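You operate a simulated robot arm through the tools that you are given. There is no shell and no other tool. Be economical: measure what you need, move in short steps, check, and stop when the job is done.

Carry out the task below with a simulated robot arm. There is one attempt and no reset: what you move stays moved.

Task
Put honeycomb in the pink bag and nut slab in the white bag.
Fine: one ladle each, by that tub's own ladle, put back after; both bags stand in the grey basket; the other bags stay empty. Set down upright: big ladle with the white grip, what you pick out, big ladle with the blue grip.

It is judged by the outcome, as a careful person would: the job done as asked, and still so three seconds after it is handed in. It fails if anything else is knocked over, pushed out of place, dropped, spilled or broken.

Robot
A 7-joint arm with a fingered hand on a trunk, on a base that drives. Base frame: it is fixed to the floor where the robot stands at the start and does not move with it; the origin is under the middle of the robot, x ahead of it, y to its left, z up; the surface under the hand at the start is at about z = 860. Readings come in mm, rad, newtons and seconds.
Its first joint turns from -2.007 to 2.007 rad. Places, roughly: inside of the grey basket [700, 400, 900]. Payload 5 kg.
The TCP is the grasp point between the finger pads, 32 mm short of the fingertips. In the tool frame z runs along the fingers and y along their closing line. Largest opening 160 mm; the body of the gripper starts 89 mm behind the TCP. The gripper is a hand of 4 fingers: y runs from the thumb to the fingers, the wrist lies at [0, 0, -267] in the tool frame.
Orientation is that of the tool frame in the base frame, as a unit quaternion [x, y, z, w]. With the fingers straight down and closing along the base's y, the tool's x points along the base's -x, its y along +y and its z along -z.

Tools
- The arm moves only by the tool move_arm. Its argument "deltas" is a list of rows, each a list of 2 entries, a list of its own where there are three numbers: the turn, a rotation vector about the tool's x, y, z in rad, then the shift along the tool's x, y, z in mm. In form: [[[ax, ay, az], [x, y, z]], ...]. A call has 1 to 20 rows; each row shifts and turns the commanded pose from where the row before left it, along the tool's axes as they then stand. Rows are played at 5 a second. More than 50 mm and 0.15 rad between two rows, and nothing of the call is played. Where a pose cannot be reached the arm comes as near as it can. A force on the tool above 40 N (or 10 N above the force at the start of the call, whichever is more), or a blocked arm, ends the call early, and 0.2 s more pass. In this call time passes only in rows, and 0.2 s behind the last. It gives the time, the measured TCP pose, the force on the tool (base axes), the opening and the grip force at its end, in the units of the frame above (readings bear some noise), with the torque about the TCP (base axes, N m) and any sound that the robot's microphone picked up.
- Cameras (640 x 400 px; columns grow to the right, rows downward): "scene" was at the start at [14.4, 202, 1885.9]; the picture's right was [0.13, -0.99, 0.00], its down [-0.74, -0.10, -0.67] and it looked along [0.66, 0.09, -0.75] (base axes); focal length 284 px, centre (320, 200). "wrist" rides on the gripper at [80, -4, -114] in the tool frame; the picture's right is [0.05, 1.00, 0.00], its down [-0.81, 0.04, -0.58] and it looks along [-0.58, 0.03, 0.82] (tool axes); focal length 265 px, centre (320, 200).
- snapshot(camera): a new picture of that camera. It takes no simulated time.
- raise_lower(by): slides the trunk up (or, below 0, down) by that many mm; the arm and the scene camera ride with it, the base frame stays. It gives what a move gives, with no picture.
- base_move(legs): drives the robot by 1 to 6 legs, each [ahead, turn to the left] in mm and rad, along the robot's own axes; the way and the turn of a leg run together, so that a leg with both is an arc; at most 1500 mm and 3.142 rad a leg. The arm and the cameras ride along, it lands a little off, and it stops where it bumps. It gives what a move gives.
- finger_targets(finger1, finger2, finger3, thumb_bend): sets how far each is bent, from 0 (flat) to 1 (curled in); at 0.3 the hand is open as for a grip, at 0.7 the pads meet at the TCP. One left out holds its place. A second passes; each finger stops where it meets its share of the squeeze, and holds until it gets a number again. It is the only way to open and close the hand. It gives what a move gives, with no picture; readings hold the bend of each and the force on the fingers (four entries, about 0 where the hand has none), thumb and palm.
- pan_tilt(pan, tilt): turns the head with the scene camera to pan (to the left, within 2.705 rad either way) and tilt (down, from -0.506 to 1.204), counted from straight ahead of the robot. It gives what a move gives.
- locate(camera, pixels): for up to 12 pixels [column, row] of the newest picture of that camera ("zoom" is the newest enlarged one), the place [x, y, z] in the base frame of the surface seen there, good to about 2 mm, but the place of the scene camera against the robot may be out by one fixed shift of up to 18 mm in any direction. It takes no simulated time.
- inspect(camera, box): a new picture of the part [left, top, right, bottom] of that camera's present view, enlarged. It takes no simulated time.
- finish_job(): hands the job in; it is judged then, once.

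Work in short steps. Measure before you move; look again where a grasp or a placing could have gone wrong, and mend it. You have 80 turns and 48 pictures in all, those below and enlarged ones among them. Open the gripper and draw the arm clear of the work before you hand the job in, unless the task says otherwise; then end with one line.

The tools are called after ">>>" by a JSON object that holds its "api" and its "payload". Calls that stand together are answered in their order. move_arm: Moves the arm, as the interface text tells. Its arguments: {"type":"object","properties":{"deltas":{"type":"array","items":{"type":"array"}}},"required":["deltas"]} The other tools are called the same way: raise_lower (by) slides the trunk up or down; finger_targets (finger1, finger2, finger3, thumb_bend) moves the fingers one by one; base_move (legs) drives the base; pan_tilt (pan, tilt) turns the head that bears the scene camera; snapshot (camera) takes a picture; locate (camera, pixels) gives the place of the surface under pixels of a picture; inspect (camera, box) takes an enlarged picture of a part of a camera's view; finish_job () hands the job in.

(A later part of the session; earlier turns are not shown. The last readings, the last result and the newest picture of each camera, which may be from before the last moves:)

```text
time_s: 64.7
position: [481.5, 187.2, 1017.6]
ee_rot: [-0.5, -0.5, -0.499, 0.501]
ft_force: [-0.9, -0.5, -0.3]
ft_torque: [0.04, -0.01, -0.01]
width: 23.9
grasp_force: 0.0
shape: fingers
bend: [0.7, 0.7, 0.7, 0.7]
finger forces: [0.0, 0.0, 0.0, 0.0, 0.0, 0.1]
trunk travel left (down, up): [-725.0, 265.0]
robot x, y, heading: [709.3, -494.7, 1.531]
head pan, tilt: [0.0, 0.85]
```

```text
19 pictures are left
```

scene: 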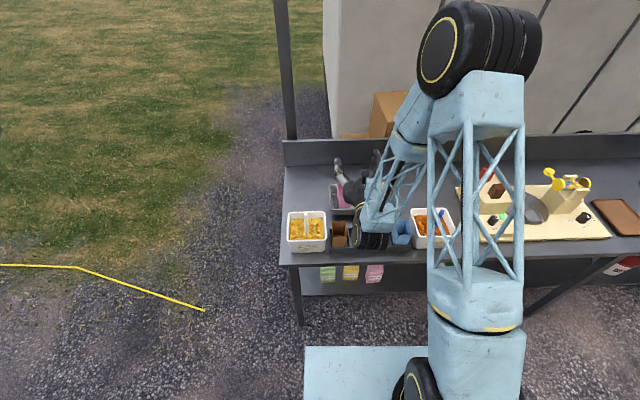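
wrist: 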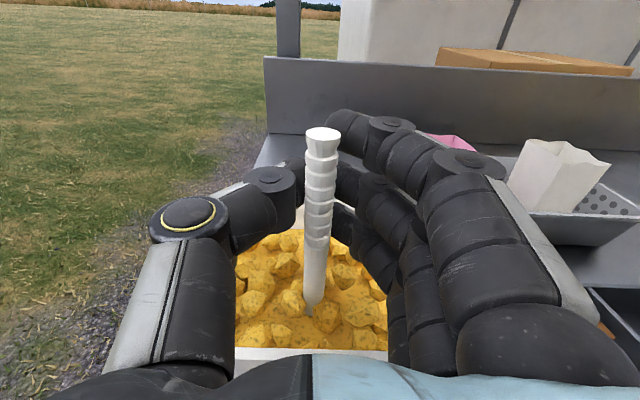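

Fingers show behind the rod, so it sits inside the cage nearer the palm than the pads. I measure where the thumb and finger ends are.

>>> {"api": "locate", "payload": {"camera": "wrist", "pixels": [[272, 176], [297, 170], [245, 205], [335, 125], [345, 115], [390, 125], [345, 175], [345, 215], [365, 190], [318, 200], [300, 190]]}}

>>> {"api": "inspect", "payload": {"camera": "wrist", "box": [230, 90, 430, 240]}}

```text
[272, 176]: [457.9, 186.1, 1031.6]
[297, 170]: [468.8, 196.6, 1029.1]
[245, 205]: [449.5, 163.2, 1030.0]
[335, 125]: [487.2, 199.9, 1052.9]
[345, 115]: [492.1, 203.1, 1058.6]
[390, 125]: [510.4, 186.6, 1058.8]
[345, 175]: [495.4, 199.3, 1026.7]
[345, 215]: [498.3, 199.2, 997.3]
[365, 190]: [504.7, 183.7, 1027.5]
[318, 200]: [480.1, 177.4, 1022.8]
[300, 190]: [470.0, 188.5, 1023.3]
```

```text
2.67 times, centred on (330, 165) of wrist
```

zoom: 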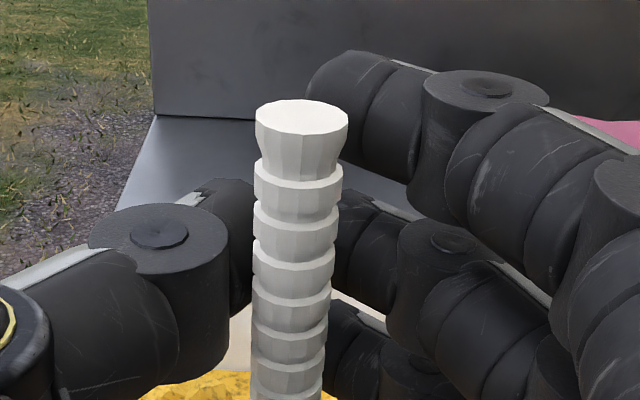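

The pads converge at y≈205, about 17 mm beyond the rod axis. I open to 0.55, draw back 16 mm and close in stages.

>>> {"api": "finger_targets", "payload": {"finger1": 0.58, "finger2": 0.58, "finger3": 0.58, "thumb_bend": 0.58}}

>>> {"api": "move_arm", "payload": {"deltas": [[[0, 0, 0], [0, 0, -8]], [[0, 0, 0], [0, 0, -8]], [[0, 0, 0], [0, 0, 0]]]}}

>>> {"api": "finger_targets", "payload": {"finger1": 0.7, "finger2": 0.7, "finger3": 0.7, "thumb_bend": 0.7}}

```text
time_s: 65.7
position: [480.9, 188.7, 1018.8]
ee_rot: [-0.5, -0.499, -0.5, 0.501]
ft_force: [0.4, 0.5, 0.4]
ft_torque: [-0.01, -0.02, 0.01]
width: 63.3
grasp_force: 0.1
shape: fingers
bend: [0.57, 0.57, 0.57, 0.57]
finger forces: [0.0, 0.1, 0.1, 0.1, 0.0, 0.0]
trunk travel left (down, up): [-725.0, 265.0]
robot x, y, heading: [709.1, -490.2, 1.535]
head pan, tilt: [0.0, 0.85]
```

```text
time_s: 66.5
position: [481.3, 171.4, 1018.6]
ee_rot: [0.5, 0.499, 0.5, -0.5]
ft_force: [0.1, -0.5, 0.1]
ft_torque: [0.01, 0.01, 0.0]
width: 63.3
grasp_force: 0.0
shape: fingers
bend: [0.57, 0.57, 0.57, 0.57]
finger forces: [0.1, 0.1, 0.1, 0.0, 0.0, 0.0]
trunk travel left (down, up): [-725.0, 265.0]
robot x, y, heading: [711.4, -494.5, 1.532]
head pan, tilt: [0.0, 0.85]
```

```text
time_s: 67.5
position: [479.3, 171.5, 1017.7]
ee_rot: [0.501, 0.499, 0.5, -0.5]
ft_force: [-0.5, 0.5, 0.2]
ft_torque: [0.03, 0.01, 0.0]
width: 24.1
grasp_force: 0.6
shape: fingers
bend: [0.7, 0.7, 0.69, 0.7]
finger forces: [0.1, 0.0, 0.5, 0.0, 0.2, 0.0]
trunk travel left (down, up): [-725.0, 265.0]
robot x, y, heading: [709.6, -495.1, 1.533]
head pan, tilt: [0.0, 0.85]
```

Touch begins at 0.70. I tighten further and check the picture.

>>> {"api": "finger_targets", "payload": {"finger1": 0.78, "finger2": 0.78, "finger3": 0.78, "thumb_bend": 0.76}}

>>> {"api": "snapshot", "payload": {"camera": "wrist"}}

```text
time_s: 68.5
position: [480.9, 171.8, 1018.9]
ee_rot: [-0.5, -0.5, -0.499, 0.501]
ft_force: [0.3, 0.2, -1.0]
ft_torque: [0.0, 0.01, 0.0]
width: 16.7
grasp_force: 0.2
shape: fingers
bend: [0.78, 0.73, 0.78, 0.73]
finger forces: [0.1, 0.0, 0.2, 0.1, 0.1, 0.0]
trunk travel left (down, up): [-725.0, 265.0]
robot x, y, heading: [710.1, -491.0, 1.534]
head pan, tilt: [0.0, 0.85]
```

```text
17 pictures are left
```

wrist: 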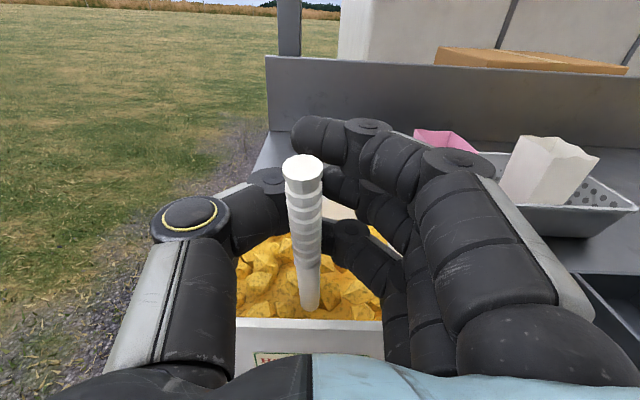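

Outer fingers passed the thumb and pushed the rod out of line. I reopen, set the three fingers as a flat wall at 0.70, and then press with the thumb alone.

>>> {"api": "finger_targets", "payload": {"finger1": 0.6, "finger2": 0.6, "finger3": 0.6, "thumb_bend": 0.6}}

>>> {"api": "finger_targets", "payload": {"finger1": 0.69, "finger2": 0.69, "finger3": 0.69, "thumb_bend": 0.69}}

>>> {"api": "finger_targets", "payload": {"thumb_bend": 0.76}}

>>> {"api": "snapshot", "payload": {"camera": "wrist"}}

```text
time_s: 69.5
position: [478.5, 172.2, 1018.2]
ee_rot: [0.501, 0.499, 0.5, -0.5]
ft_force: [-0.3, 0.4, -0.3]
ft_torque: [0.0, -0.01, -0.01]
width: 52.8
grasp_force: 0.0
shape: fingers
bend: [0.6, 0.6, 0.6, 0.6]
finger forces: [0.0, 0.1, 0.1, 0.0, 0.0, 0.0]
trunk travel left (down, up): [-725.0, 265.0]
robot x, y, heading: [710.4, -491.3, 1.533]
head pan, tilt: [0.0, 0.85]
```

```text
time_s: 70.5
position: [480.3, 170.3, 1018.1]
ee_rot: [0.5, 0.5, 0.5, -0.5]
ft_force: [-0.1, 0.1, -0.2]
ft_torque: [-0.01, -0.07, -0.01]
width: 28.5
grasp_force: 2.9
shape: fingers
bend: [0.68, 0.68, 0.68, 0.68]
finger forces: [0.7, 0.9, 1.1, 0.1, 2.4, 0.1]
trunk travel left (down, up): [-725.0, 265.0]
robot x, y, heading: [711.7, -491.2, 1.535]
head pan, tilt: [0.0, 0.85]
```

```text
time_s: 71.5
position: [479.2, 171.7, 1017.8]
ee_rot: [-0.5, -0.5, -0.499, 0.501]
ft_force: [-0.7, 0.7, -0.2]
ft_torque: [-0.02, -0.04, 0.03]
width: 20.4
grasp_force: 0.1
shape: fingers
bend: [0.69, 0.68, 0.69, 0.75]
finger forces: [0.0, 0.0, 0.0, 0.1, 0.0, 0.0]
trunk travel left (down, up): [-725.0, 265.0]
robot x, y, heading: [710.3, -491.7, 1.529]
head pan, tilt: [0.0, 0.85]
```

```text
16 pictures are left
```

wrist: 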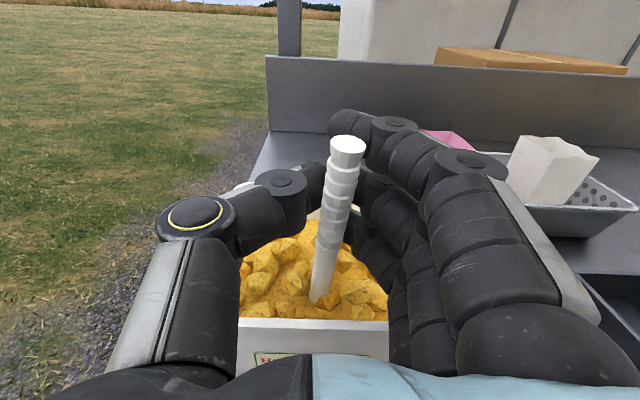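

At 0.69 the pinch was even (2.9 N) but slips inward when tightened: the pads form a wedge. A fist grip should be firmer, so I open, move forward so the rod lies near the palm, and look.

>>> {"api": "finger_targets", "payload": {"finger1": 0.4, "finger2": 0.4, "finger3": 0.4, "thumb_bend": 0.4}}

>>> {"api": "move_arm", "payload": {"deltas": [[[0, 0, 0], [0, 0, 25]], [[0, 0, 0], [0, 0, 25]], [[0, 0, 0], [0, 0, 20]], [[0, 0, 0], [0, 0, 0]]]}}

>>> {"api": "finger_targets", "payload": {"finger1": 0.85, "finger2": 0.85, "finger3": 0.85, "thumb_bend": 0.6}}

>>> {"api": "finger_targets", "payload": {"finger1": 1.0, "finger2": 1.0, "finger3": 1.0, "thumb_bend": 0.7}}

>>> {"api": "snapshot", "payload": {"camera": "wrist"}}

```text
time_s: 72.5
position: [480.0, 172.0, 1018.5]
ee_rot: [-0.5, -0.5, -0.5, 0.501]
ft_force: [0.4, 0.2, -0.4]
ft_torque: [0.02, 0.0, 0.01]
width: 130.6
grasp_force: 0.1
shape: fingers
bend: [0.4, 0.4, 0.4, 0.4]
finger forces: [0.1, 0.0, 0.0, 0.1, 0.0, 0.1]
trunk travel left (down, up): [-725.0, 265.0]
robot x, y, heading: [711.9, -489.7, 1.532]
head pan, tilt: [0.0, 0.85]
```

```text
time_s: 73.5
position: [478.9, 241.2, 1020.4]
ee_rot: [0.5, 0.499, 0.5, -0.5]
ft_force: [-0.7, 0.6, 0.0]
ft_torque: [0.03, -0.01, -0.02]
width: 130.4
grasp_force: 0.1
shape: fingers
bend: [0.4, 0.4, 0.4, 0.4]
finger forces: [0.0, 0.0, 0.0, 0.0, 0.1, 0.0]
trunk travel left (down, up): [-725.0, 265.0]
robot x, y, heading: [708.7, -494.4, 1.537]
head pan, tilt: [0.0, 0.85]
```

```text
time_s: 74.5
position: [479.6, 241.7, 1019.2]
ee_rot: [-0.5, -0.5, -0.499, 0.501]
ft_force: [-0.8, -0.1, -0.6]
ft_torque: [-0.04, -0.05, 0.0]
width: 30.9
grasp_force: 0.0
shape: fingers
bend: [0.85, 0.85, 0.85, 0.6]
finger forces: [0.0, 0.1, 0.0, 0.0, 0.0, 0.0]
trunk travel left (down, up): [-725.0, 265.0]
robot x, y, heading: [708.7, -491.7, 1.535]
head pan, tilt: [0.0, 0.85]
```

```text
time_s: 75.5
position: [479.1, 240.4, 1019.0]
ee_rot: [-0.5, -0.5, -0.499, 0.501]
ft_force: [-0.3, 0.8, 0.1]
ft_torque: [0.0, 0.0, -0.02]
width: 50.5
grasp_force: 0.0
shape: fingers
bend: [1.0, 1.0, 1.0, 0.7]
finger forces: [0.0, 0.0, 0.1, 0.0, 0.0, 0.0]
trunk travel left (down, up): [-725.0, 265.0]
robot x, y, heading: [709.5, -492.7, 1.532]
head pan, tilt: [0.0, 0.85]
```

```text
15 pictures are left
```

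wrist: 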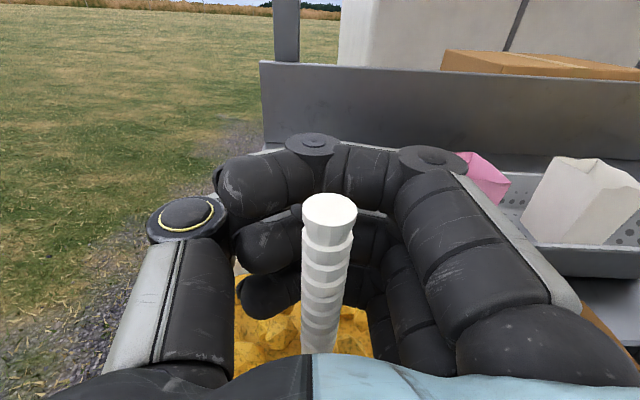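

The rod is free in the fist cage too. Best chance is a pinch with the fingertip ends: I open, draw back so the rod lies ~24 mm beyond the TCP, and close evenly in stages, watching forces.

>>> {"api": "finger_targets", "payload": {"finger1": 0.45, "finger2": 0.45, "finger3": 0.45, "thumb_bend": 0.45}}

>>> {"api": "move_arm", "payload": {"deltas": [[[0, 0, 0], [0, 0, -25]], [[0, 0, 0], [0, 0, -25]], [[0, 0, 0], [0, 0, -28]], [[0, 0, 0], [0, 0, 0]]]}}

>>> {"api": "finger_targets", "payload": {"finger1": 0.65, "finger2": 0.65, "finger3": 0.65, "thumb_bend": 0.65}}

>>> {"api": "finger_targets", "payload": {"finger1": 0.67, "finger2": 0.67, "finger3": 0.67, "thumb_bend": 0.67}}

>>> {"api": "finger_targets", "payload": {"finger1": 0.69, "finger2": 0.69, "finger3": 0.69, "thumb_bend": 0.69}}

>>> {"api": "snapshot", "payload": {"camera": "wrist"}}

```text
time_s: 76.5
position: [479.7, 240.6, 1018.6]
ee_rot: [0.499, 0.501, 0.5, -0.5]
ft_force: [0.5, -0.3, -0.6]
ft_torque: [-0.02, 0.02, -0.01]
width: 110.5
grasp_force: 0.0
shape: fingers
bend: [0.45, 0.45, 0.45, 0.45]
finger forces: [0.0, 0.1, 0.1, 0.0, 0.1, 0.0]
trunk travel left (down, up): [-725.0, 265.0]
robot x, y, heading: [710.8, -493.4, 1.533]
head pan, tilt: [0.0, 0.85]
```

```text
time_s: 77.5
position: [482.2, 162.8, 1020.6]
ee_rot: [0.501, 0.499, 0.5, -0.5]
ft_force: [1.1, -0.2, -0.3]
ft_torque: [-0.01, 0.0, 0.09]
width: 111.3
grasp_force: 0.1
shape: fingers
bend: [0.45, 0.45, 0.45, 0.45]
finger forces: [0.0, 0.1, 0.0, 0.1, 0.0, 0.0]
trunk travel left (down, up): [-725.0, 265.0]
robot x, y, heading: [711.3, -495.7, 1.53]
head pan, tilt: [0.0, 0.85]
```

```text
time_s: 78.5
position: [480.2, 163.1, 1020.3]
ee_rot: [0.5, 0.499, 0.5, -0.5]
ft_force: [0.3, 0.1, -0.4]
ft_torque: [0.03, -0.03, -0.02]
width: 37.5
grasp_force: 0.1
shape: fingers
bend: [0.65, 0.65, 0.65, 0.65]
finger forces: [0.0, 0.1, 0.0, 0.1, 0.0, 0.0]
trunk travel left (down, up): [-725.0, 265.0]
robot x, y, heading: [710.3, -492.4, 1.531]
head pan, tilt: [0.0, 0.85]
```

```text
time_s: 79.5
position: [479.2, 162.7, 1020.2]
ee_rot: [-0.5, -0.5, -0.499, 0.501]
ft_force: [0.4, 0.2, 0.1]
ft_torque: [0.01, -0.04, -0.02]
width: 32.8
grasp_force: 0.9
shape: fingers
bend: [0.67, 0.66, 0.66, 0.67]
finger forces: [0.2, 0.5, 0.5, 0.1, 1.2, 0.0]
trunk travel left (down, up): [-725.0, 265.0]
robot x, y, heading: [709.1, -490.2, 1.534]
head pan, tilt: [0.0, 0.85]
```

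```text
time_s: 80.5
position: [479.4, 161.4, 1020.8]
ee_rot: [-0.5, -0.5, -0.499, 0.501]
ft_force: [-0.5, -0.3, 0.0]
ft_torque: [-0.01, -0.02, -0.01]
width: 31.3
grasp_force: 4.9
shape: fingers
bend: [0.67, 0.67, 0.67, 0.68]
finger forces: [1.4, 1.6, 1.8, 0.0, 4.9, 0.1]
trunk travel left (down, up): [-725.0, 265.0]
robot x, y, heading: [711.3, -492.9, 1.532]
head pan, tilt: [0.0, 0.85]
```

```text
14 pictures are left
```

wrist: 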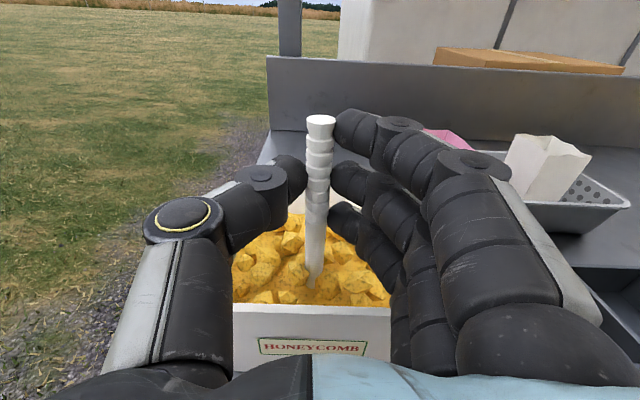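

A true pinch: thumb 4.9 N against 1.4/1.6/1.8 N, rod still upright. I tighten evenly in small steps.

>>> {"api": "finger_targets", "payload": {"finger1": 0.71, "finger2": 0.71, "finger3": 0.71, "thumb_bend": 0.71}}

>>> {"api": "finger_targets", "payload": {"finger1": 0.73, "finger2": 0.73, "finger3": 0.73, "thumb_bend": 0.73}}

```text
time_s: 81.5
position: [479.9, 162.9, 1020.4]
ee_rot: [0.5, 0.5, 0.5, -0.5]
ft_force: [0.5, 0.0, 0.2]
ft_torque: [-0.02, -0.02, 0.01]
width: 30.5
grasp_force: 9.7
shape: fingers
bend: [0.69, 0.69, 0.69, 0.68]
finger forces: [3.0, 3.3, 3.2, 0.0, 9.8, 0.0]
trunk travel left (down, up): [-725.0, 265.0]
robot x, y, heading: [712.7, -490.2, 1.532]
head pan, tilt: [0.0, 0.85]
```

```text
time_s: 82.5
position: [479.7, 161.5, 1020.9]
ee_rot: [-0.5, -0.5, -0.499, 0.501]
ft_force: [-0.3, -0.2, 0.5]
ft_torque: [-0.04, -0.01, 0.0]
width: 30.0
grasp_force: 15.7
shape: fingers
bend: [0.71, 0.71, 0.71, 0.68]
finger forces: [4.9, 5.4, 5.2, 0.1, 15.5, 0.0]
trunk travel left (down, up): [-725.0, 265.0]
robot x, y, heading: [712.4, -491.8, 1.532]
head pan, tilt: [0.0, 0.85]
```

15.7 N and stable. One more step, then I lift slowly 60 mm and look.

>>> {"api": "finger_targets", "payload": {"finger1": 0.745, "finger2": 0.745, "finger3": 0.745, "thumb_bend": 0.745}}

>>> {"api": "move_arm", "payload": {"deltas": [[[0, 0, 0], [8, 0, 0]], [[0, 0, 0], [8, 0, 0]], [[0, 0, 0], [8, 0, 0]], [[0, 0, 0], [8, 0, 0]], [[0, 0, 0], [8, 0, 0]], [[0, 0, 0], [8, 0, 0]], [[0, 0, 0], [8, 0, 0]], [[0, 0, 0], [0, 0, 0]]]}}

>>> {"api": "snapshot", "payload": {"camera": "wrist"}}

```text
time_s: 83.5
position: [479.8, 163.8, 1020.4]
ee_rot: [-0.5, -0.5, -0.5, 0.5]
ft_force: [0.1, 1.0, -0.1]
ft_torque: [-0.02, 0.0, 0.05]
width: 29.6
grasp_force: 18.6
shape: fingers
bend: [0.72, 0.72, 0.72, 0.68]
finger forces: [5.9, 6.4, 6.0, 0.0, 18.1, 0.1]
trunk travel left (down, up): [-725.0, 265.0]
robot x, y, heading: [714.0, -490.4, 1.532]
head pan, tilt: [0.0, 0.85]
```

```text
time_s: 85.3
position: [479.3, 164.5, 1076.6]
ee_rot: [0.501, 0.499, 0.5, -0.5]
ft_force: [-0.5, -0.3, -0.2]
ft_torque: [-0.01, 0.0, -0.01]
width: 29.7
grasp_force: 18.5
shape: fingers
bend: [0.72, 0.72, 0.72, 0.68]
finger forces: [5.7, 6.3, 6.1, 0.0, 18.3, 0.1]
trunk travel left (down, up): [-725.0, 265.0]
robot x, y, heading: [712.6, -493.4, 1.536]
head pan, tilt: [0.0, 0.85]
```

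```text
13 pictures are left
```

wrist: 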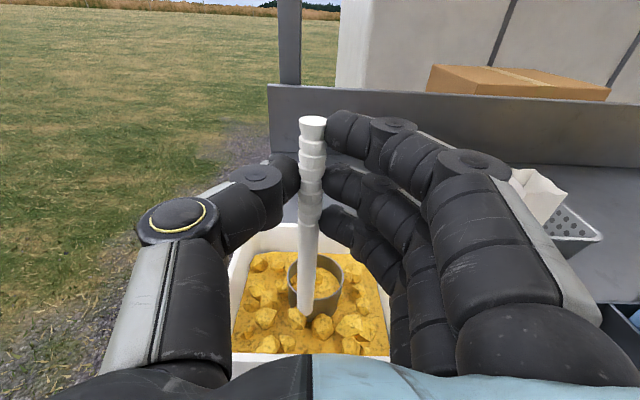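

The ladle came up with a full round cup (320,275), attached on the far side of the rod. I measure the cup relative to the TCP.

>>> {"api": "inspect", "payload": {"camera": "wrist", "box": [260, 100, 380, 340]}}

>>> {"api": "locate", "payload": {"camera": "wrist", "pixels": [[330, 257], [331, 253], [292, 275], [345, 275], [291, 310], [341, 300], [318, 270], [307, 305], [312, 122], [312, 150], [309, 240]]}}

```text
1.67 times, centred on (320, 220) of wrist
```

zoom: 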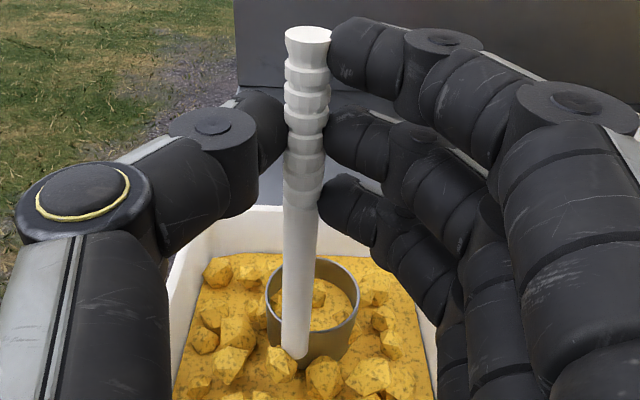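

```text
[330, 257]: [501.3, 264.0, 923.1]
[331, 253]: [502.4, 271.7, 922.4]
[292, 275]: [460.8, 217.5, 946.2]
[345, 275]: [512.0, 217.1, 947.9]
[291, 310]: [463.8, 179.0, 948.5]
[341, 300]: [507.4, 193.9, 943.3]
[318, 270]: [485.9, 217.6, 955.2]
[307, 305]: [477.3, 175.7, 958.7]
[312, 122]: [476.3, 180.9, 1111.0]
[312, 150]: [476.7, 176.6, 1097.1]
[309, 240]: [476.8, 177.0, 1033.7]
```

The cup (Ø≈52) rides at tool offset about (-119, +7, +48), full. I lift to 1180 and carry it smoothly to the pink bag, then yaw the hand 45° left so that the body stays over the empty rack slots while pouring.

>>> {"api": "move_arm", "payload": {"deltas": [[[0, 0, 0], [10, 0, 0]], [[0, 0, 0], [20, 0, 0]], [[0, 0, 0], [20, 0, 0]], [[0, 0, 0], [20, 0, 0]], [[0, 0, 0], [20, 0, 0]], [[0, 0, 0], [13, 0, 0]], [[0, 0, 0], [0, 8, 8]], [[0, 0, 0], [0, 18, 17]], [[0, 0, 0], [0, 20, 19]], [[0, 0, 0], [0, 20, 19]], [[0, 0, 0], [0, 20, 19]], [[0, 0, 0], [0, 20, 19]], [[0, 0, 0], [0, 20, 19]], [[0, 0, 0], [0, 20, 19]], [[0, 0, 0], [0, 20, 19]], [[0, 0, 0], [0, 16, 15]], [[0, 0, 0], [0, 4.5, 4]], [[0, 0, 0], [0, 0, 0]]]}}

>>> {"api": "move_arm", "payload": {"deltas": [[[0.05, 0, 0], [0, 0, 0]], [[0.085, 0, 0], [0, 0, 0]], [[0.085, 0, 0], [0, 0, 0]], [[0.085, 0, 0], [0, 0, 0]], [[0.085, 0, 0], [0, 0, 0]], [[0.085, 0, 0], [0, 0, 0]], [[0.085, 0, 0], [0, 0, 0]], [[0.085, 0, 0], [0, 0, 0]], [[0.085, 0, 0], [0, 0, 0]], [[0.055, 0, 0], [0, 0, 0]], [[0, 0, 0], [0, 0, 0]]]}}

>>> {"api": "snapshot", "payload": {"camera": "wrist"}}

```text
time_s: 89.1
position: [666.2, 342.2, 1178.2]
ee_rot: [0.501, 0.5, 0.499, -0.5]
ft_force: [-0.2, 0.2, -1.5]
ft_torque: [-0.06, -0.03, -0.01]
width: 29.6
grasp_force: 18.1
shape: fingers
bend: [0.72, 0.72, 0.72, 0.68]
finger forces: [5.9, 6.3, 5.8, 0.1, 18.1, 0.0]
trunk travel left (down, up): [-725.0, 265.0]
robot x, y, heading: [709.7, -491.5, 1.532]
head pan, tilt: [0.0, 0.85]
```

```text
time_s: 91.5
position: [666.7, 340.6, 1176.9]
ee_rot: [-0.27, -0.653, -0.27, 0.654]
ft_force: [0.7, -0.5, -1.8]
ft_torque: [-0.02, -0.01, 0.01]
width: 29.9
grasp_force: 18.0
shape: fingers
bend: [0.72, 0.72, 0.72, 0.68]
finger forces: [6.1, 6.3, 5.7, 0.0, 17.9, 0.0]
trunk travel left (down, up): [-725.0, 265.0]
robot x, y, heading: [703.9, -486.6, 1.532]
head pan, tilt: [0.0, 0.85]
```

```text
11 pictures are left
```

wrist: 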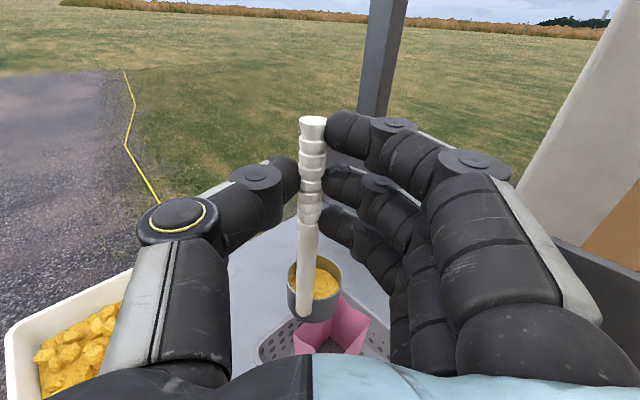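

The cup is full and hangs just by the pink bag. I measure the bag rim and the cup here before pouring.

>>> {"api": "locate", "payload": {"camera": "wrist", "pixels": [[346, 300], [369, 320], [295, 340], [343, 340], [290, 272], [341, 272], [325, 259], [322, 285], [304, 312], [290, 300], [310, 345]]}}

>>> {"api": "inspect", "payload": {"camera": "wrist", "box": [250, 240, 390, 370]}}

```text
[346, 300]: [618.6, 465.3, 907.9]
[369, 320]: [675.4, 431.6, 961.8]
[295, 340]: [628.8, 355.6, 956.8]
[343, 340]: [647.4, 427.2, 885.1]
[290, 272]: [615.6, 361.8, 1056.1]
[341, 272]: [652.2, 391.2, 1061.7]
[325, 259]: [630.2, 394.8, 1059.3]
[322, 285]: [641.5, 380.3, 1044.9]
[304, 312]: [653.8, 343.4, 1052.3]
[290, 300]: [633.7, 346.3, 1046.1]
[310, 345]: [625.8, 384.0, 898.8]
```

```text
3.08 times, centred on (320, 305) of wrist
```

zoom: 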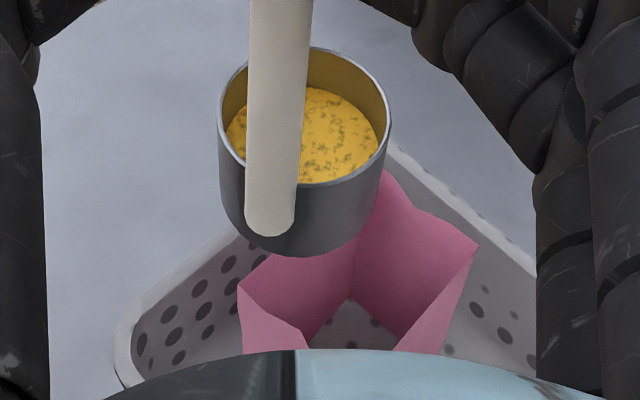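

Bag centre ≈(653,395), rim 962; cup offset refined to (-117,+3,+51). I start the roll, moving so that the pouring lip stays over the bag — first to 45°.

>>> {"api": "move_arm", "payload": {"deltas": [[[0, 0, -0.1047], [-9, -0.6, 0]], [[0, 0, -0.1047], [-8.9, -1.5, 0]], [[0, 0, -0.1047], [-8.7, -2.5, 0]], [[0, 0, -0.1047], [-8.4, -3.35, 0]], [[0, 0, -0.1047], [-8.0, -4.2, 0]], [[0, 0, -0.0873], [-2.9, -12.3, 0]], [[0, 0, -0.0873], [-1.8, -12.5, 0]], [[0, 0, -0.0873], [-0.8, -12.6, 0]], [[0, 0, 0], [0, 0, 0]]]}}

>>> {"api": "inspect", "payload": {"camera": "scene", "box": [290, 120, 450, 260]}}

```text
time_s: 93.5
position: [644.9, 320.5, 1106.7]
ee_rot: [0.0, 0.706, 0.501, -0.5]
ft_force: [0.0, -0.5, -1.1]
ft_torque: [-0.03, 0.02, -0.02]
width: 29.8
grasp_force: 17.7
shape: fingers
bend: [0.72, 0.72, 0.73, 0.68]
finger forces: [6.3, 6.3, 5.0, 0.0, 18.2, 0.1]
trunk travel left (down, up): [-725.0, 265.0]
robot x, y, heading: [706.9, -491.0, 1.53]
head pan, tilt: [0.0, 0.85]
```

```text
2.86 times, centred on (370, 190) of scene
```

zoom: 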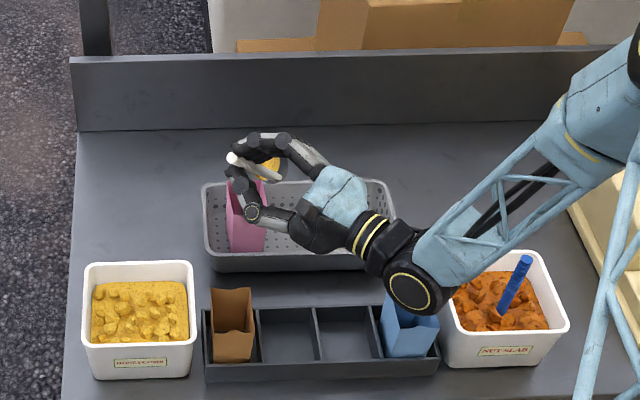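

Roll works; contents still in the cup. The wrist joint comes near the blue bag, so I measure its clearance before going lower.

>>> {"api": "locate", "payload": {"camera": "zoom", "pixels": [[412, 290], [436, 300], [390, 265], [445, 270], [500, 215], [540, 150], [400, 320], [385, 310], [232, 158], [268, 168], [440, 235], [520, 230]]}}

```text
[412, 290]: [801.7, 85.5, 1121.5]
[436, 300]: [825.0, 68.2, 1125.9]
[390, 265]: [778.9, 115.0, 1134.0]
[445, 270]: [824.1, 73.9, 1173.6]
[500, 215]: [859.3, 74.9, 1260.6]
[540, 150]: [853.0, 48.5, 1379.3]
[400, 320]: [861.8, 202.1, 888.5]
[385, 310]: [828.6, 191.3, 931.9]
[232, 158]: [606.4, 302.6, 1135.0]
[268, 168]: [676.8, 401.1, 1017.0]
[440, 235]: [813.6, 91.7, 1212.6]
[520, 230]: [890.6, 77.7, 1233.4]
```

The forearm rises steeply and stays in front of the blue bag; I keep TCP ≥1020. Now I pour: roll on to 110° with the lip over the bag.

>>> {"api": "move_arm", "payload": {"deltas": [[[0, 0, -0.0873], [-1.5, -12.5, -1.3]], [[0, 0, -0.0873], [-0.4, -12.6, -1.3]], [[0, 0, -0.0873], [0.7, -12.6, -1.3]], [[0, 0, -0.0873], [-0.6, -12, 0]], [[0, 0, -0.0873], [0.5, -12, 0]], [[0, 0, -0.0873], [1.5, -11.9, 0]], [[0, 0, -0.0873], [1.2, -8.3, 0]], [[0, 0, -0.0873], [1.9, -8.2, 0]], [[0, 0, -0.0873], [2.6, -8.0, 0]], [[0, 0, -0.0873], [0, 0, 0]], [[0, 0, -0.0873], [0, 0, 0]], [[0, 0, -0.0873], [0, 0, 0]], [[0, 0, -0.0873], [0, 0, 0]], [[0, 0, 0], [0, 0, 0]], [[0, 0, 0], [0, 0, 0]]]}}

>>> {"api": "inspect", "payload": {"camera": "scene", "box": [310, 140, 420, 240]}}

```text
time_s: 96.7
position: [613.2, 281.8, 1021.3]
ee_rot: [-0.38, 0.596, 0.691, -0.153]
ft_force: [-0.8, 0.4, -1.0]
ft_torque: [-0.06, 0.01, 0.03]
width: 30.2
grasp_force: 17.8
shape: fingers
bend: [0.72, 0.72, 0.73, 0.68]
finger forces: [6.6, 6.1, 4.8, 0.0, 18.0, 0.0]
trunk travel left (down, up): [-725.0, 265.0]
robot x, y, heading: [710.7, -488.7, 1.535]
head pan, tilt: [0.0, 0.85]
```

```text
4.00 times, centred on (365, 190) of scene
```

zoom: 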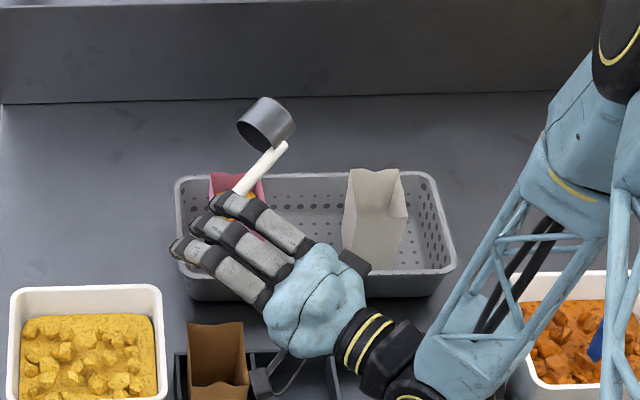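

The cup has emptied into the pink bag with nothing visible outside. I roll a little further to shed the rest, dwell, then lift straight up 150 mm.

>>> {"api": "move_arm", "payload": {"deltas": [[[0, 0, -0.0873], [-2.8, -1.0, 0]], [[0, 0, -0.0873], [-2.7, -1.3, 0]], [[0, 0, -0.0873], [-2.5, -1.5, 0]], [[0, 0, 0], [0, 0, 0]], [[0, 0, 0], [0, 0, 0]], [[0, 0, 0], [-17.2, 24.6, 0]], [[0, 0, 0], [-17.2, 24.6, 0]], [[0, 0, 0], [-17.2, 24.6, 0]], [[0, 0, 0], [-17.2, 24.6, 0]], [[0, 0, 0], [-17.2, 24.6, 0]], [[0, 0, 0], [0, 0, 0]]]}}

>>> {"api": "move_arm", "payload": {"deltas": [[[0, 0, 0.1212], [0, 0, 0]], [[0, 0, 0.1212], [0, 0, 0]], [[0, 0, 0.1212], [0, 0, 0]], [[0, 0, 0.1212], [0, 0, 0]], [[0, 0, 0.1212], [0, 0, 0]], [[0, 0, 0.1212], [0, 0, 0]], [[0, 0, 0.1212], [0, 0, 0]], [[0, 0, 0.1212], [0, 0, 0]], [[0, 0, 0.1212], [0, 0, 0]], [[0, 0, 0.1212], [0, 0, 0]], [[0, 0, 0.1212], [0, 0, 0]], [[0, 0, 0.1212], [0, 0, 0]], [[0, 0, 0.1212], [0, 0, 0]], [[0, 0, 0.1212], [0, 0, 0]], [[0, 0, 0.1212], [0, 0, 0]], [[0, 0, 0.1212], [0, 0, 0]], [[0, 0, 0.1212], [0, 0, 0]], [[0, 0, 0.1212], [0, 0, 0]], [[0, 0, 0], [0, 0, 0]]]}}

>>> {"api": "snapshot", "payload": {"camera": "wrist"}}

```text
time_s: 99.1
position: [619.5, 288.3, 1173.3]
ee_rot: [-0.454, 0.541, 0.705, -0.063]
ft_force: [-0.7, -0.3, -0.7]
ft_torque: [-0.08, -0.01, 0.0]
width: 30.2
grasp_force: 17.6
shape: fingers
bend: [0.72, 0.72, 0.73, 0.68]
finger forces: [6.5, 6.2, 4.9, 0.1, 18.1, 0.0]
trunk travel left (down, up): [-725.0, 265.0]
robot x, y, heading: [708.6, -494.1, 1.531]
head pan, tilt: [0.0, 0.85]
```

```text
time_s: 103.1
position: [618.2, 288.4, 1173.6]
ee_rot: [-0.27, -0.653, -0.27, 0.654]
ft_force: [0.1, -0.4, -0.1]
ft_torque: [0.0, -0.03, -0.03]
width: 30.1
grasp_force: 17.8
shape: fingers
bend: [0.72, 0.72, 0.73, 0.68]
finger forces: [5.8, 6.2, 5.8, 0.1, 17.7, 0.0]
trunk travel left (down, up): [-725.0, 265.0]
robot x, y, heading: [707.9, -491.4, 1.534]
head pan, tilt: [0.0, 0.85]
```

```text
7 pictures are left
```

wrist: 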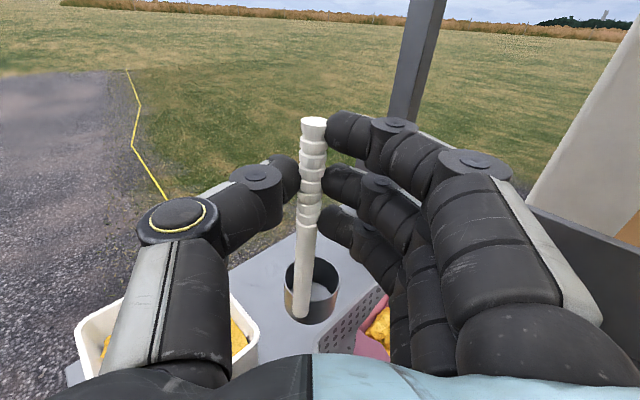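

Cup is empty and honeycomb shows in the pink bag (380,330). I yaw back, carry the ladle over its tub to (480,164), and lower slowly to where it stood (z 1020).

>>> {"api": "move_arm", "payload": {"deltas": [[[-0.0873, 0, 0], [0, 0, 0]], [[-0.0873, 0, 0], [0, 0, 0]], [[-0.0873, 0, 0], [0, 0, 0]], [[-0.0873, 0, 0], [0, 0, 0]], [[-0.0873, 0, 0], [0, 0, 0]], [[-0.0873, 0, 0], [0, 0, 0]], [[-0.0873, 0, 0], [0, 0, 0]], [[-0.0873, 0, 0], [0, 0, 0]], [[-0.0869, 0, 0], [0, 0, 0]], [[0, 0, 0], [0, -28, -25]], [[0, 0, 0], [0, -28, -25]], [[0, 0, 0], [0, -28, -25]], [[0, 0, 0], [0, -28, -25]], [[0, 0, 0], [0, -26.5, -24.5]], [[0, 0, 0], [0, 0, 0]]]}}

>>> {"api": "move_arm", "payload": {"deltas": [[[0, 0, 0], [-20, 0, 0]], [[0, 0, 0], [-20, 0, 0]], [[0, 0, 0], [-20, 0, 0]], [[0, 0, 0], [-20, 0, 0]], [[0, 0, 0], [-12, 0, 0]], [[0, 0, 0], [0, 0, 0]]]}}

>>> {"api": "move_arm", "payload": {"deltas": [[[0, 0, 0], [-8, 0, 0]], [[0, 0, 0], [-8, 0, 0]], [[0, 0, 0], [-8, 0, 0]], [[0, 0, 0], [-8, 0, 0]], [[0, 0, 0], [-8, 0, 0]], [[0, 0, 0], [-8, 0, 0]], [[0, 0, 0], [-8, 0, 0]], [[0, 0, 0], [-5, 0, 0]], [[0, 0, 0], [0, 0, 0]]]}}

```text
time_s: 106.3
position: [481.2, 163.1, 1172.1]
ee_rot: [0.5, 0.499, 0.502, -0.499]
ft_force: [0.8, 1.2, -0.6]
ft_torque: [-0.01, 0.0, 0.01]
width: 29.8
grasp_force: 17.7
shape: fingers
bend: [0.72, 0.72, 0.73, 0.68]
finger forces: [5.9, 6.1, 5.5, 0.1, 17.2, 0.0]
trunk travel left (down, up): [-725.0, 265.0]
robot x, y, heading: [709.5, -491.1, 1.528]
head pan, tilt: [0.0, 0.85]
```

```text
time_s: 107.7
position: [481.6, 163.7, 1079.4]
ee_rot: [-0.499, -0.5, -0.5, 0.501]
ft_force: [-1.2, -0.1, -0.8]
ft_torque: [-0.06, 0.01, 0.0]
width: 29.9
grasp_force: 17.1
shape: fingers
bend: [0.72, 0.72, 0.73, 0.68]
finger forces: [5.7, 6.1, 5.4, 0.1, 17.0, 0.0]
trunk travel left (down, up): [-725.0, 265.0]
robot x, y, heading: [709.1, -491.6, 1.528]
head pan, tilt: [0.0, 0.85]
```

```text
time_s: 109.7
position: [479.6, 161.5, 1021.1]
ee_rot: [0.499, 0.498, 0.502, -0.501]
ft_force: [-2.4, -2.5, 15.6]
ft_torque: [0.33, 0.05, 0.08]
width: 29.8
grasp_force: 18.2
shape: fingers
bend: [0.73, 0.72, 0.73, 0.68]
finger forces: [6.5, 5.6, 5.5, 0.1, 18.9, 0.1]
trunk travel left (down, up): [-725.0, 265.0]
robot x, y, heading: [709.8, -495.3, 1.534]
head pan, tilt: [0.0, 0.85]
```

The ladle is down at its old height with 15.6 N push-back from the filling. I open evenly, rise clear of the rod, and look.

>>> {"api": "finger_targets", "payload": {"finger1": 0.66, "finger2": 0.66, "finger3": 0.66, "thumb_bend": 0.66}}

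>>> {"api": "finger_targets", "payload": {"finger1": 0.45, "finger2": 0.45, "finger3": 0.45, "thumb_bend": 0.45}}

>>> {"api": "move_arm", "payload": {"deltas": [[[0, 0, 0], [20, 0, 0]], [[0, 0, 0], [40, 0, 0]], [[0, 0, 0], [40, 0, 0]], [[0, 0, 0], [40, 0, 0]], [[0, 0, 0], [40, 0, 0]], [[0, 0, 0], [0, 0, 0]]]}}

>>> {"api": "snapshot", "payload": {"camera": "wrist"}}

```text
time_s: 110.7
position: [479.7, 162.4, 1019.7]
ee_rot: [0.499, 0.499, 0.501, -0.501]
ft_force: [0.5, -0.7, -1.0]
ft_torque: [-0.02, -0.02, 0.02]
width: 33.8
grasp_force: 0.0
shape: fingers
bend: [0.66, 0.66, 0.66, 0.66]
finger forces: [0.0, 0.1, 0.0, 0.0, 0.1, 0.0]
trunk travel left (down, up): [-725.0, 265.0]
robot x, y, heading: [712.5, -490.6, 1.529]
head pan, tilt: [0.0, 0.85]
```

```text
time_s: 111.7
position: [479.2, 163.0, 1019.9]
ee_rot: [0.5, 0.499, 0.501, -0.5]
ft_force: [0.4, 0.5, 0.3]
ft_torque: [0.03, -0.01, -0.02]
width: 110.5
grasp_force: 0.1
shape: fingers
bend: [0.45, 0.45, 0.45, 0.45]
finger forces: [0.1, 0.1, 0.0, 0.0, 0.1, 0.0]
trunk travel left (down, up): [-725.0, 265.0]
robot x, y, heading: [712.5, -490.6, 1.531]
head pan, tilt: [0.0, 0.85]
```

```text
time_s: 113.1
position: [480.7, 163.4, 1198.0]
ee_rot: [0.5, 0.499, 0.502, -0.499]
ft_force: [-0.2, 0.4, 0.3]
ft_torque: [-0.01, 0.0, 0.0]
width: 110.7
grasp_force: 0.0
shape: fingers
bend: [0.45, 0.45, 0.45, 0.45]
finger forces: [0.0, 0.0, 0.0, 0.1, 0.1, 0.0]
trunk travel left (down, up): [-725.0, 265.0]
robot x, y, heading: [711.1, -491.6, 1.529]
head pan, tilt: [0.0, 0.85]
```

```text
6 pictures are left
```

wrist: 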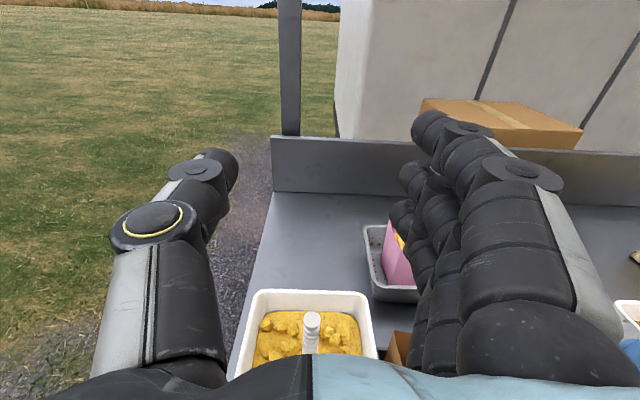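

The white-grip ladle stands upright in its tub. Now I carry the open hand at z≈1200 to above the blue-grip ladle at about (985,150) and take one look.

>>> {"api": "move_arm", "payload": {"deltas": [[[0, 0, 0], [0, 42, 0]], [[0, 0, 0], [0, 42, 0]], [[0, 0, 0], [0, 42, 0]], [[0, 0, 0], [0, 42, 0]], [[0, 0, 0], [0, 42, 0]], [[0, 0, 0], [0, 42, 0]], [[0, 0, 0], [0, 42, 0]], [[0, 0, 0], [0, 42, 0]], [[0, 0, 0], [0, 42, 0]], [[0, 0, 0], [0, 42, 0]], [[0, 0, 0], [0, 42, 0]], [[0, 0, 0], [0, 42, 0]], [[0, 0, 0], [-30, 0, 0]], [[0, 0, 0], [0, 0, 0]]]}}

>>> {"api": "snapshot", "payload": {"camera": "wrist"}}

```text
time_s: 116.1
position: [981.5, 160.7, 1168.5]
ee_rot: [-0.499, -0.5, -0.5, 0.501]
ft_force: [-0.2, -0.8, -0.2]
ft_torque: [-0.01, 0.01, 0.0]
width: 110.9
grasp_force: 0.1
shape: fingers
bend: [0.45, 0.45, 0.45, 0.45]
finger forces: [0.1, 0.0, 0.0, 0.1, 0.0, 0.0]
trunk travel left (down, up): [-725.0, 265.0]
robot x, y, heading: [711.7, -490.1, 1.536]
head pan, tilt: [0.0, 0.85]
```

```text
5 pictures are left
```

wrist: 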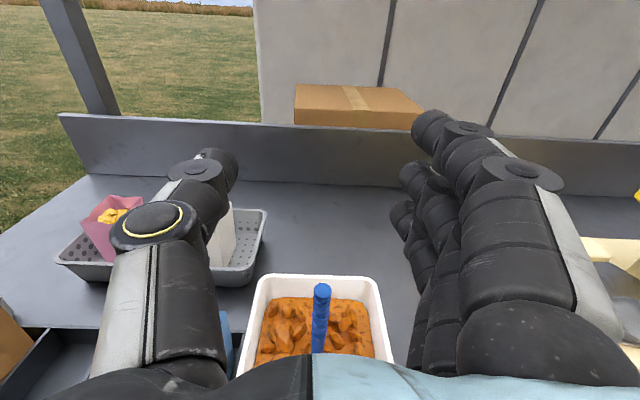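

>>> {"api": "locate", "payload": {"camera": "wrist", "pixels": [[322, 287], [322, 305], [320, 325], [314, 325], [327, 325], [318, 347], [290, 320], [260, 280], [375, 283], [392, 355], [100, 200], [143, 200]]}}

```text
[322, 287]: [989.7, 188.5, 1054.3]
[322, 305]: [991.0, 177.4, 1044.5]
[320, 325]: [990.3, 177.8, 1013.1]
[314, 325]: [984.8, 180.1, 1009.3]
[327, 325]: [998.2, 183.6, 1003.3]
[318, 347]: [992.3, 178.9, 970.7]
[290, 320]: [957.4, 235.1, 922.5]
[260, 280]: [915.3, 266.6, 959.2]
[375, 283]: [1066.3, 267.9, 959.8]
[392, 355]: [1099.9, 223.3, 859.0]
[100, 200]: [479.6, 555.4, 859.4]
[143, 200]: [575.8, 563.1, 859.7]
```

Blue rod axis ≈(991,185), top 1054, same geometry as before. I descend to TCP (990.5,162,1019) and close evenly in the same stages.

>>> {"api": "move_arm", "payload": {"deltas": [[[0, 0, 0], [0, 9, 1.3]], [[0, 0, 0], [-40, 0, 0]], [[0, 0, 0], [-40, 0, 0]], [[0, 0, 0], [-40, 0, 0]], [[0, 0, 0], [-29, 0, 0]], [[0, 0, 0], [0, 0, 0]], [[0, 0, 0], [0, 0, 0]]]}}

>>> {"api": "finger_targets", "payload": {"finger1": 0.65, "finger2": 0.65, "finger3": 0.65, "thumb_bend": 0.65}}

>>> {"api": "finger_targets", "payload": {"finger1": 0.67, "finger2": 0.67, "finger3": 0.67, "thumb_bend": 0.67}}

>>> {"api": "finger_targets", "payload": {"finger1": 0.69, "finger2": 0.69, "finger3": 0.69, "thumb_bend": 0.69}}

```text
time_s: 117.7
position: [992.5, 164.1, 1019.5]
ee_rot: [-0.499, -0.499, -0.501, 0.501]
ft_force: [0.0, -0.4, 0.2]
ft_torque: [0.0, 0.02, 0.0]
width: 110.8
grasp_force: 0.1
shape: fingers
bend: [0.45, 0.45, 0.45, 0.45]
finger forces: [0.0, 0.0, 0.0, 0.0, 0.0, 0.0]
trunk travel left (down, up): [-725.0, 265.0]
robot x, y, heading: [711.2, -490.7, 1.526]
head pan, tilt: [0.0, 0.85]
```

```text
time_s: 118.7
position: [992.6, 162.7, 1017.6]
ee_rot: [-0.5, -0.5, -0.5, 0.5]
ft_force: [-0.3, -0.4, -0.6]
ft_torque: [0.02, -0.04, 0.01]
width: 37.5
grasp_force: 0.0
shape: fingers
bend: [0.65, 0.65, 0.65, 0.65]
finger forces: [0.0, 0.0, 0.1, 0.0, 0.1, 0.0]
trunk travel left (down, up): [-725.0, 265.0]
robot x, y, heading: [708.9, -491.0, 1.529]
head pan, tilt: [0.0, 0.85]
```

```text
time_s: 119.7
position: [992.4, 164.5, 1019.4]
ee_rot: [-0.5, -0.499, -0.501, 0.501]
ft_force: [-0.8, 0.0, 0.3]
ft_torque: [0.01, 0.01, 0.0]
width: 32.9
grasp_force: 1.1
shape: fingers
bend: [0.66, 0.66, 0.67, 0.67]
finger forces: [0.4, 0.5, 0.3, 0.1, 1.1, 0.0]
trunk travel left (down, up): [-725.0, 265.0]
robot x, y, heading: [708.8, -489.5, 1.537]
head pan, tilt: [0.0, 0.85]
```

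```text
time_s: 120.7
position: [993.7, 163.6, 1018.3]
ee_rot: [-0.5, -0.5, -0.5, 0.5]
ft_force: [-0.8, 0.9, -0.6]
ft_torque: [-0.01, -0.01, 0.0]
width: 31.3
grasp_force: 4.6
shape: fingers
bend: [0.67, 0.67, 0.67, 0.68]
finger forces: [1.8, 1.8, 1.5, 0.0, 4.9, 0.1]
trunk travel left (down, up): [-725.0, 265.0]
robot x, y, heading: [711.2, -492.5, 1.528]
head pan, tilt: [0.0, 0.85]
```

Same clean pinch. I tighten, lift slowly out of the nut slab up to 1180, carry to the white bag at about (799,339), yaw 0.4 left, then look once.

>>> {"api": "finger_targets", "payload": {"finger1": 0.71, "finger2": 0.71, "finger3": 0.71, "thumb_bend": 0.71}}

>>> {"api": "finger_targets", "payload": {"finger1": 0.73, "finger2": 0.73, "finger3": 0.73, "thumb_bend": 0.73}}

>>> {"api": "finger_targets", "payload": {"finger1": 0.745, "finger2": 0.745, "finger3": 0.745, "thumb_bend": 0.745}}

>>> {"api": "move_arm", "payload": {"deltas": [[[0, 0, 0], [8, 0, 0]], [[0, 0, 0], [8, 0, 0]], [[0, 0, 0], [8, 0, 0]], [[0, 0, 0], [8, 0, 0]], [[0, 0, 0], [8, 0, 0]], [[0, 0, 0], [8, 0, 0]], [[0, 0, 0], [8, 0, 0]], [[0, 0, 0], [15, 0, 0]], [[0, 0, 0], [20, 0, 0]], [[0, 0, 0], [20, 0, 0]], [[0, 0, 0], [20, 0, 0]], [[0, 0, 0], [20, 0, 0]], [[0, 0, 0], [10, 0, 0]], [[0, 0, 0], [0, 0, 0]]]}}

```text
time_s: 121.7
position: [992.8, 162.4, 1018.8]
ee_rot: [-0.499, -0.499, -0.501, 0.501]
ft_force: [0.3, -0.8, 0.4]
ft_torque: [0.03, 0.0, 0.03]
width: 30.7
grasp_force: 10.3
shape: fingers
bend: [0.69, 0.69, 0.69, 0.68]
finger forces: [3.2, 3.4, 3.3, 0.1, 9.8, 0.0]
trunk travel left (down, up): [-725.0, 265.0]
robot x, y, heading: [707.5, -488.0, 1.536]
head pan, tilt: [0.0, 0.85]
```

```text
time_s: 122.7
position: [991.9, 163.4, 1017.5]
ee_rot: [-0.5, -0.5, -0.5, 0.5]
ft_force: [0.2, 0.3, 0.2]
ft_torque: [-0.01, 0.0, -0.01]
width: 30.0
grasp_force: 15.6
shape: fingers
bend: [0.71, 0.71, 0.71, 0.68]
finger forces: [5.2, 5.4, 5.3, 0.1, 15.6, 0.0]
trunk travel left (down, up): [-725.0, 265.0]
robot x, y, heading: [710.4, -491.0, 1.53]
head pan, tilt: [0.0, 0.85]
```

```text
time_s: 123.7
position: [992.1, 165.2, 1018.7]
ee_rot: [0.5, 0.499, 0.501, -0.5]
ft_force: [0.5, -0.2, -0.1]
ft_torque: [0.0, -0.01, 0.0]
width: 29.7
grasp_force: 18.5
shape: fingers
bend: [0.72, 0.72, 0.72, 0.68]
finger forces: [6.2, 6.3, 6.2, 0.0, 18.2, 0.0]
trunk travel left (down, up): [-725.0, 265.0]
robot x, y, heading: [709.4, -490.3, 1.533]
head pan, tilt: [0.0, 0.85]
```

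```text
time_s: 126.7
position: [994.7, 165.5, 1181.3]
ee_rot: [-0.499, -0.5, -0.5, 0.501]
ft_force: [-0.4, 0.2, -1.3]
ft_torque: [-0.04, 0.02, 0.01]
width: 29.8
grasp_force: 18.0
shape: fingers
bend: [0.72, 0.72, 0.72, 0.68]
finger forces: [6.2, 6.4, 5.9, 0.0, 18.2, 0.1]
trunk travel left (down, up): [-725.0, 265.0]
robot x, y, heading: [710.9, -490.7, 1.533]
head pan, tilt: [0.0, 0.85]
```

Lifted with grip steady at 18 N and ~1.3 N of load. I carry it smoothly to the white bag and yaw, then look.

>>> {"api": "move_arm", "payload": {"deltas": [[[0, 0, 0], [0, -8, 7]], [[0, 0, 0], [0, -18, 16]], [[0, 0, 0], [0, -20, 18]], [[0, 0, 0], [0, -20, 18]], [[0, 0, 0], [0, -20, 18]], [[0, 0, 0], [0, -20, 18]], [[0, 0, 0], [0, -20, 18]], [[0, 0, 0], [0, -20, 18]], [[0, 0, 0], [0, -20, 18]], [[0, 0, 0], [0, -18, 16]], [[0, 0, 0], [0, -10, 9]], [[0.05, 0, 0], [0, 0, 0]], [[0.08, 0, 0], [0, 0, 0]], [[0.08, 0, 0], [0, 0, 0]], [[0.08, 0, 0], [0, 0, 0]], [[0.07, 0, 0], [0, 0, 0]], [[0.04, 0, 0], [0, 0, 0]], [[0, 0, 0], [0, 0, 0]]]}}

>>> {"api": "snapshot", "payload": {"camera": "wrist"}}

```text
time_s: 130.5
position: [799.4, 336.5, 1181.0]
ee_rot: [-0.39, -0.589, -0.392, 0.59]
ft_force: [-0.2, 0.5, -0.5]
ft_torque: [-0.02, 0.0, -0.03]
width: 30.0
grasp_force: 18.6
shape: fingers
bend: [0.72, 0.72, 0.72, 0.68]
finger forces: [6.1, 6.3, 5.8, 0.1, 18.1, 0.0]
trunk travel left (down, up): [-725.0, 265.0]
robot x, y, heading: [712.5, -493.0, 1.53]
head pan, tilt: [0.0, 0.85]
```

```text
4 pictures are left
```

wrist: 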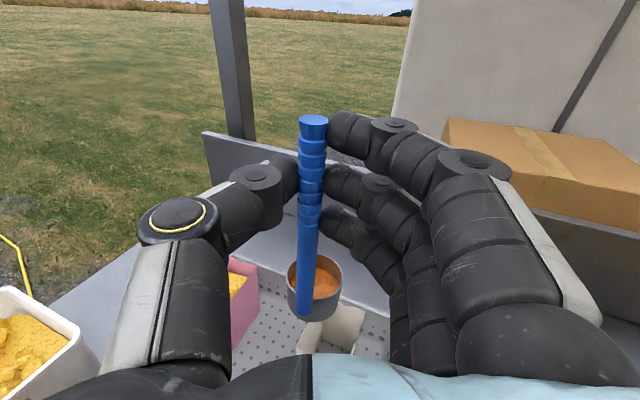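

Cup at the same place in the hand, full; white bag below at (335,330). I measure the bag's rim and the cup.

>>> {"api": "locate", "payload": {"camera": "wrist", "pixels": [[364, 312], [362, 318], [343, 306], [300, 345], [303, 335], [335, 340], [290, 270], [341, 271], [318, 258], [355, 345], [320, 325]]}}

```text
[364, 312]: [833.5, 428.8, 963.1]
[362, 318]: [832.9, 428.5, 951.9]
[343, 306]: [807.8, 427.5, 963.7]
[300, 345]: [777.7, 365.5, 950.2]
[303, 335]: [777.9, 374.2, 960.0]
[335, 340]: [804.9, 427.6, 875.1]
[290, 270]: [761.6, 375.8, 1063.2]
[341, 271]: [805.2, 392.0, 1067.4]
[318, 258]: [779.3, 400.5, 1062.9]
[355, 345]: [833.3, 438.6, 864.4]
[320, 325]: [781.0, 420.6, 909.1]
```

White bag centre ≈(805.5,394). I reduce the yaw to 0.25 for clearance to the blue bag, align the cup and roll to 45°.

>>> {"api": "move_arm", "payload": {"deltas": [[[-0.075, 0, 0], [0, 0, 0]], [[-0.075, 0, 0], [0, 0, 0]], [[0, 0, 0], [0, -7.5, 3.3]], [[0, 0, 0], [0, 0, 0]], [[0, 0, -0.1047], [-9.8, -0.5, 0]], [[0, 0, -0.1047], [-9.7, -1.5, 0]], [[0, 0, -0.1047], [-9.5, -2.5, 0]], [[0, 0, -0.1047], [-9.2, -3.5, 0]], [[0, 0, -0.1047], [-8.8, -4.4, 0]], [[0, 0, -0.0873], [-2.9, -12.3, 0]], [[0, 0, -0.0873], [-1.8, -12.5, 0]], [[0, 0, -0.0873], [-0.8, -12.6, 0]], [[0, 0, 0], [0, 0, 0]]]}}

```text
time_s: 133.3
position: [761.9, 332.1, 1107.1]
ee_rot: [0.186, 0.682, 0.615, -0.349]
ft_force: [0.4, 0.3, -1.6]
ft_torque: [-0.05, 0.05, -0.01]
width: 30.1
grasp_force: 18.1
shape: fingers
bend: [0.72, 0.72, 0.73, 0.68]
finger forces: [6.5, 6.3, 5.1, 0.1, 18.2, 0.0]
trunk travel left (down, up): [-725.0, 265.0]
robot x, y, heading: [709.7, -490.2, 1.53]
head pan, tilt: [0.0, 0.85]
```

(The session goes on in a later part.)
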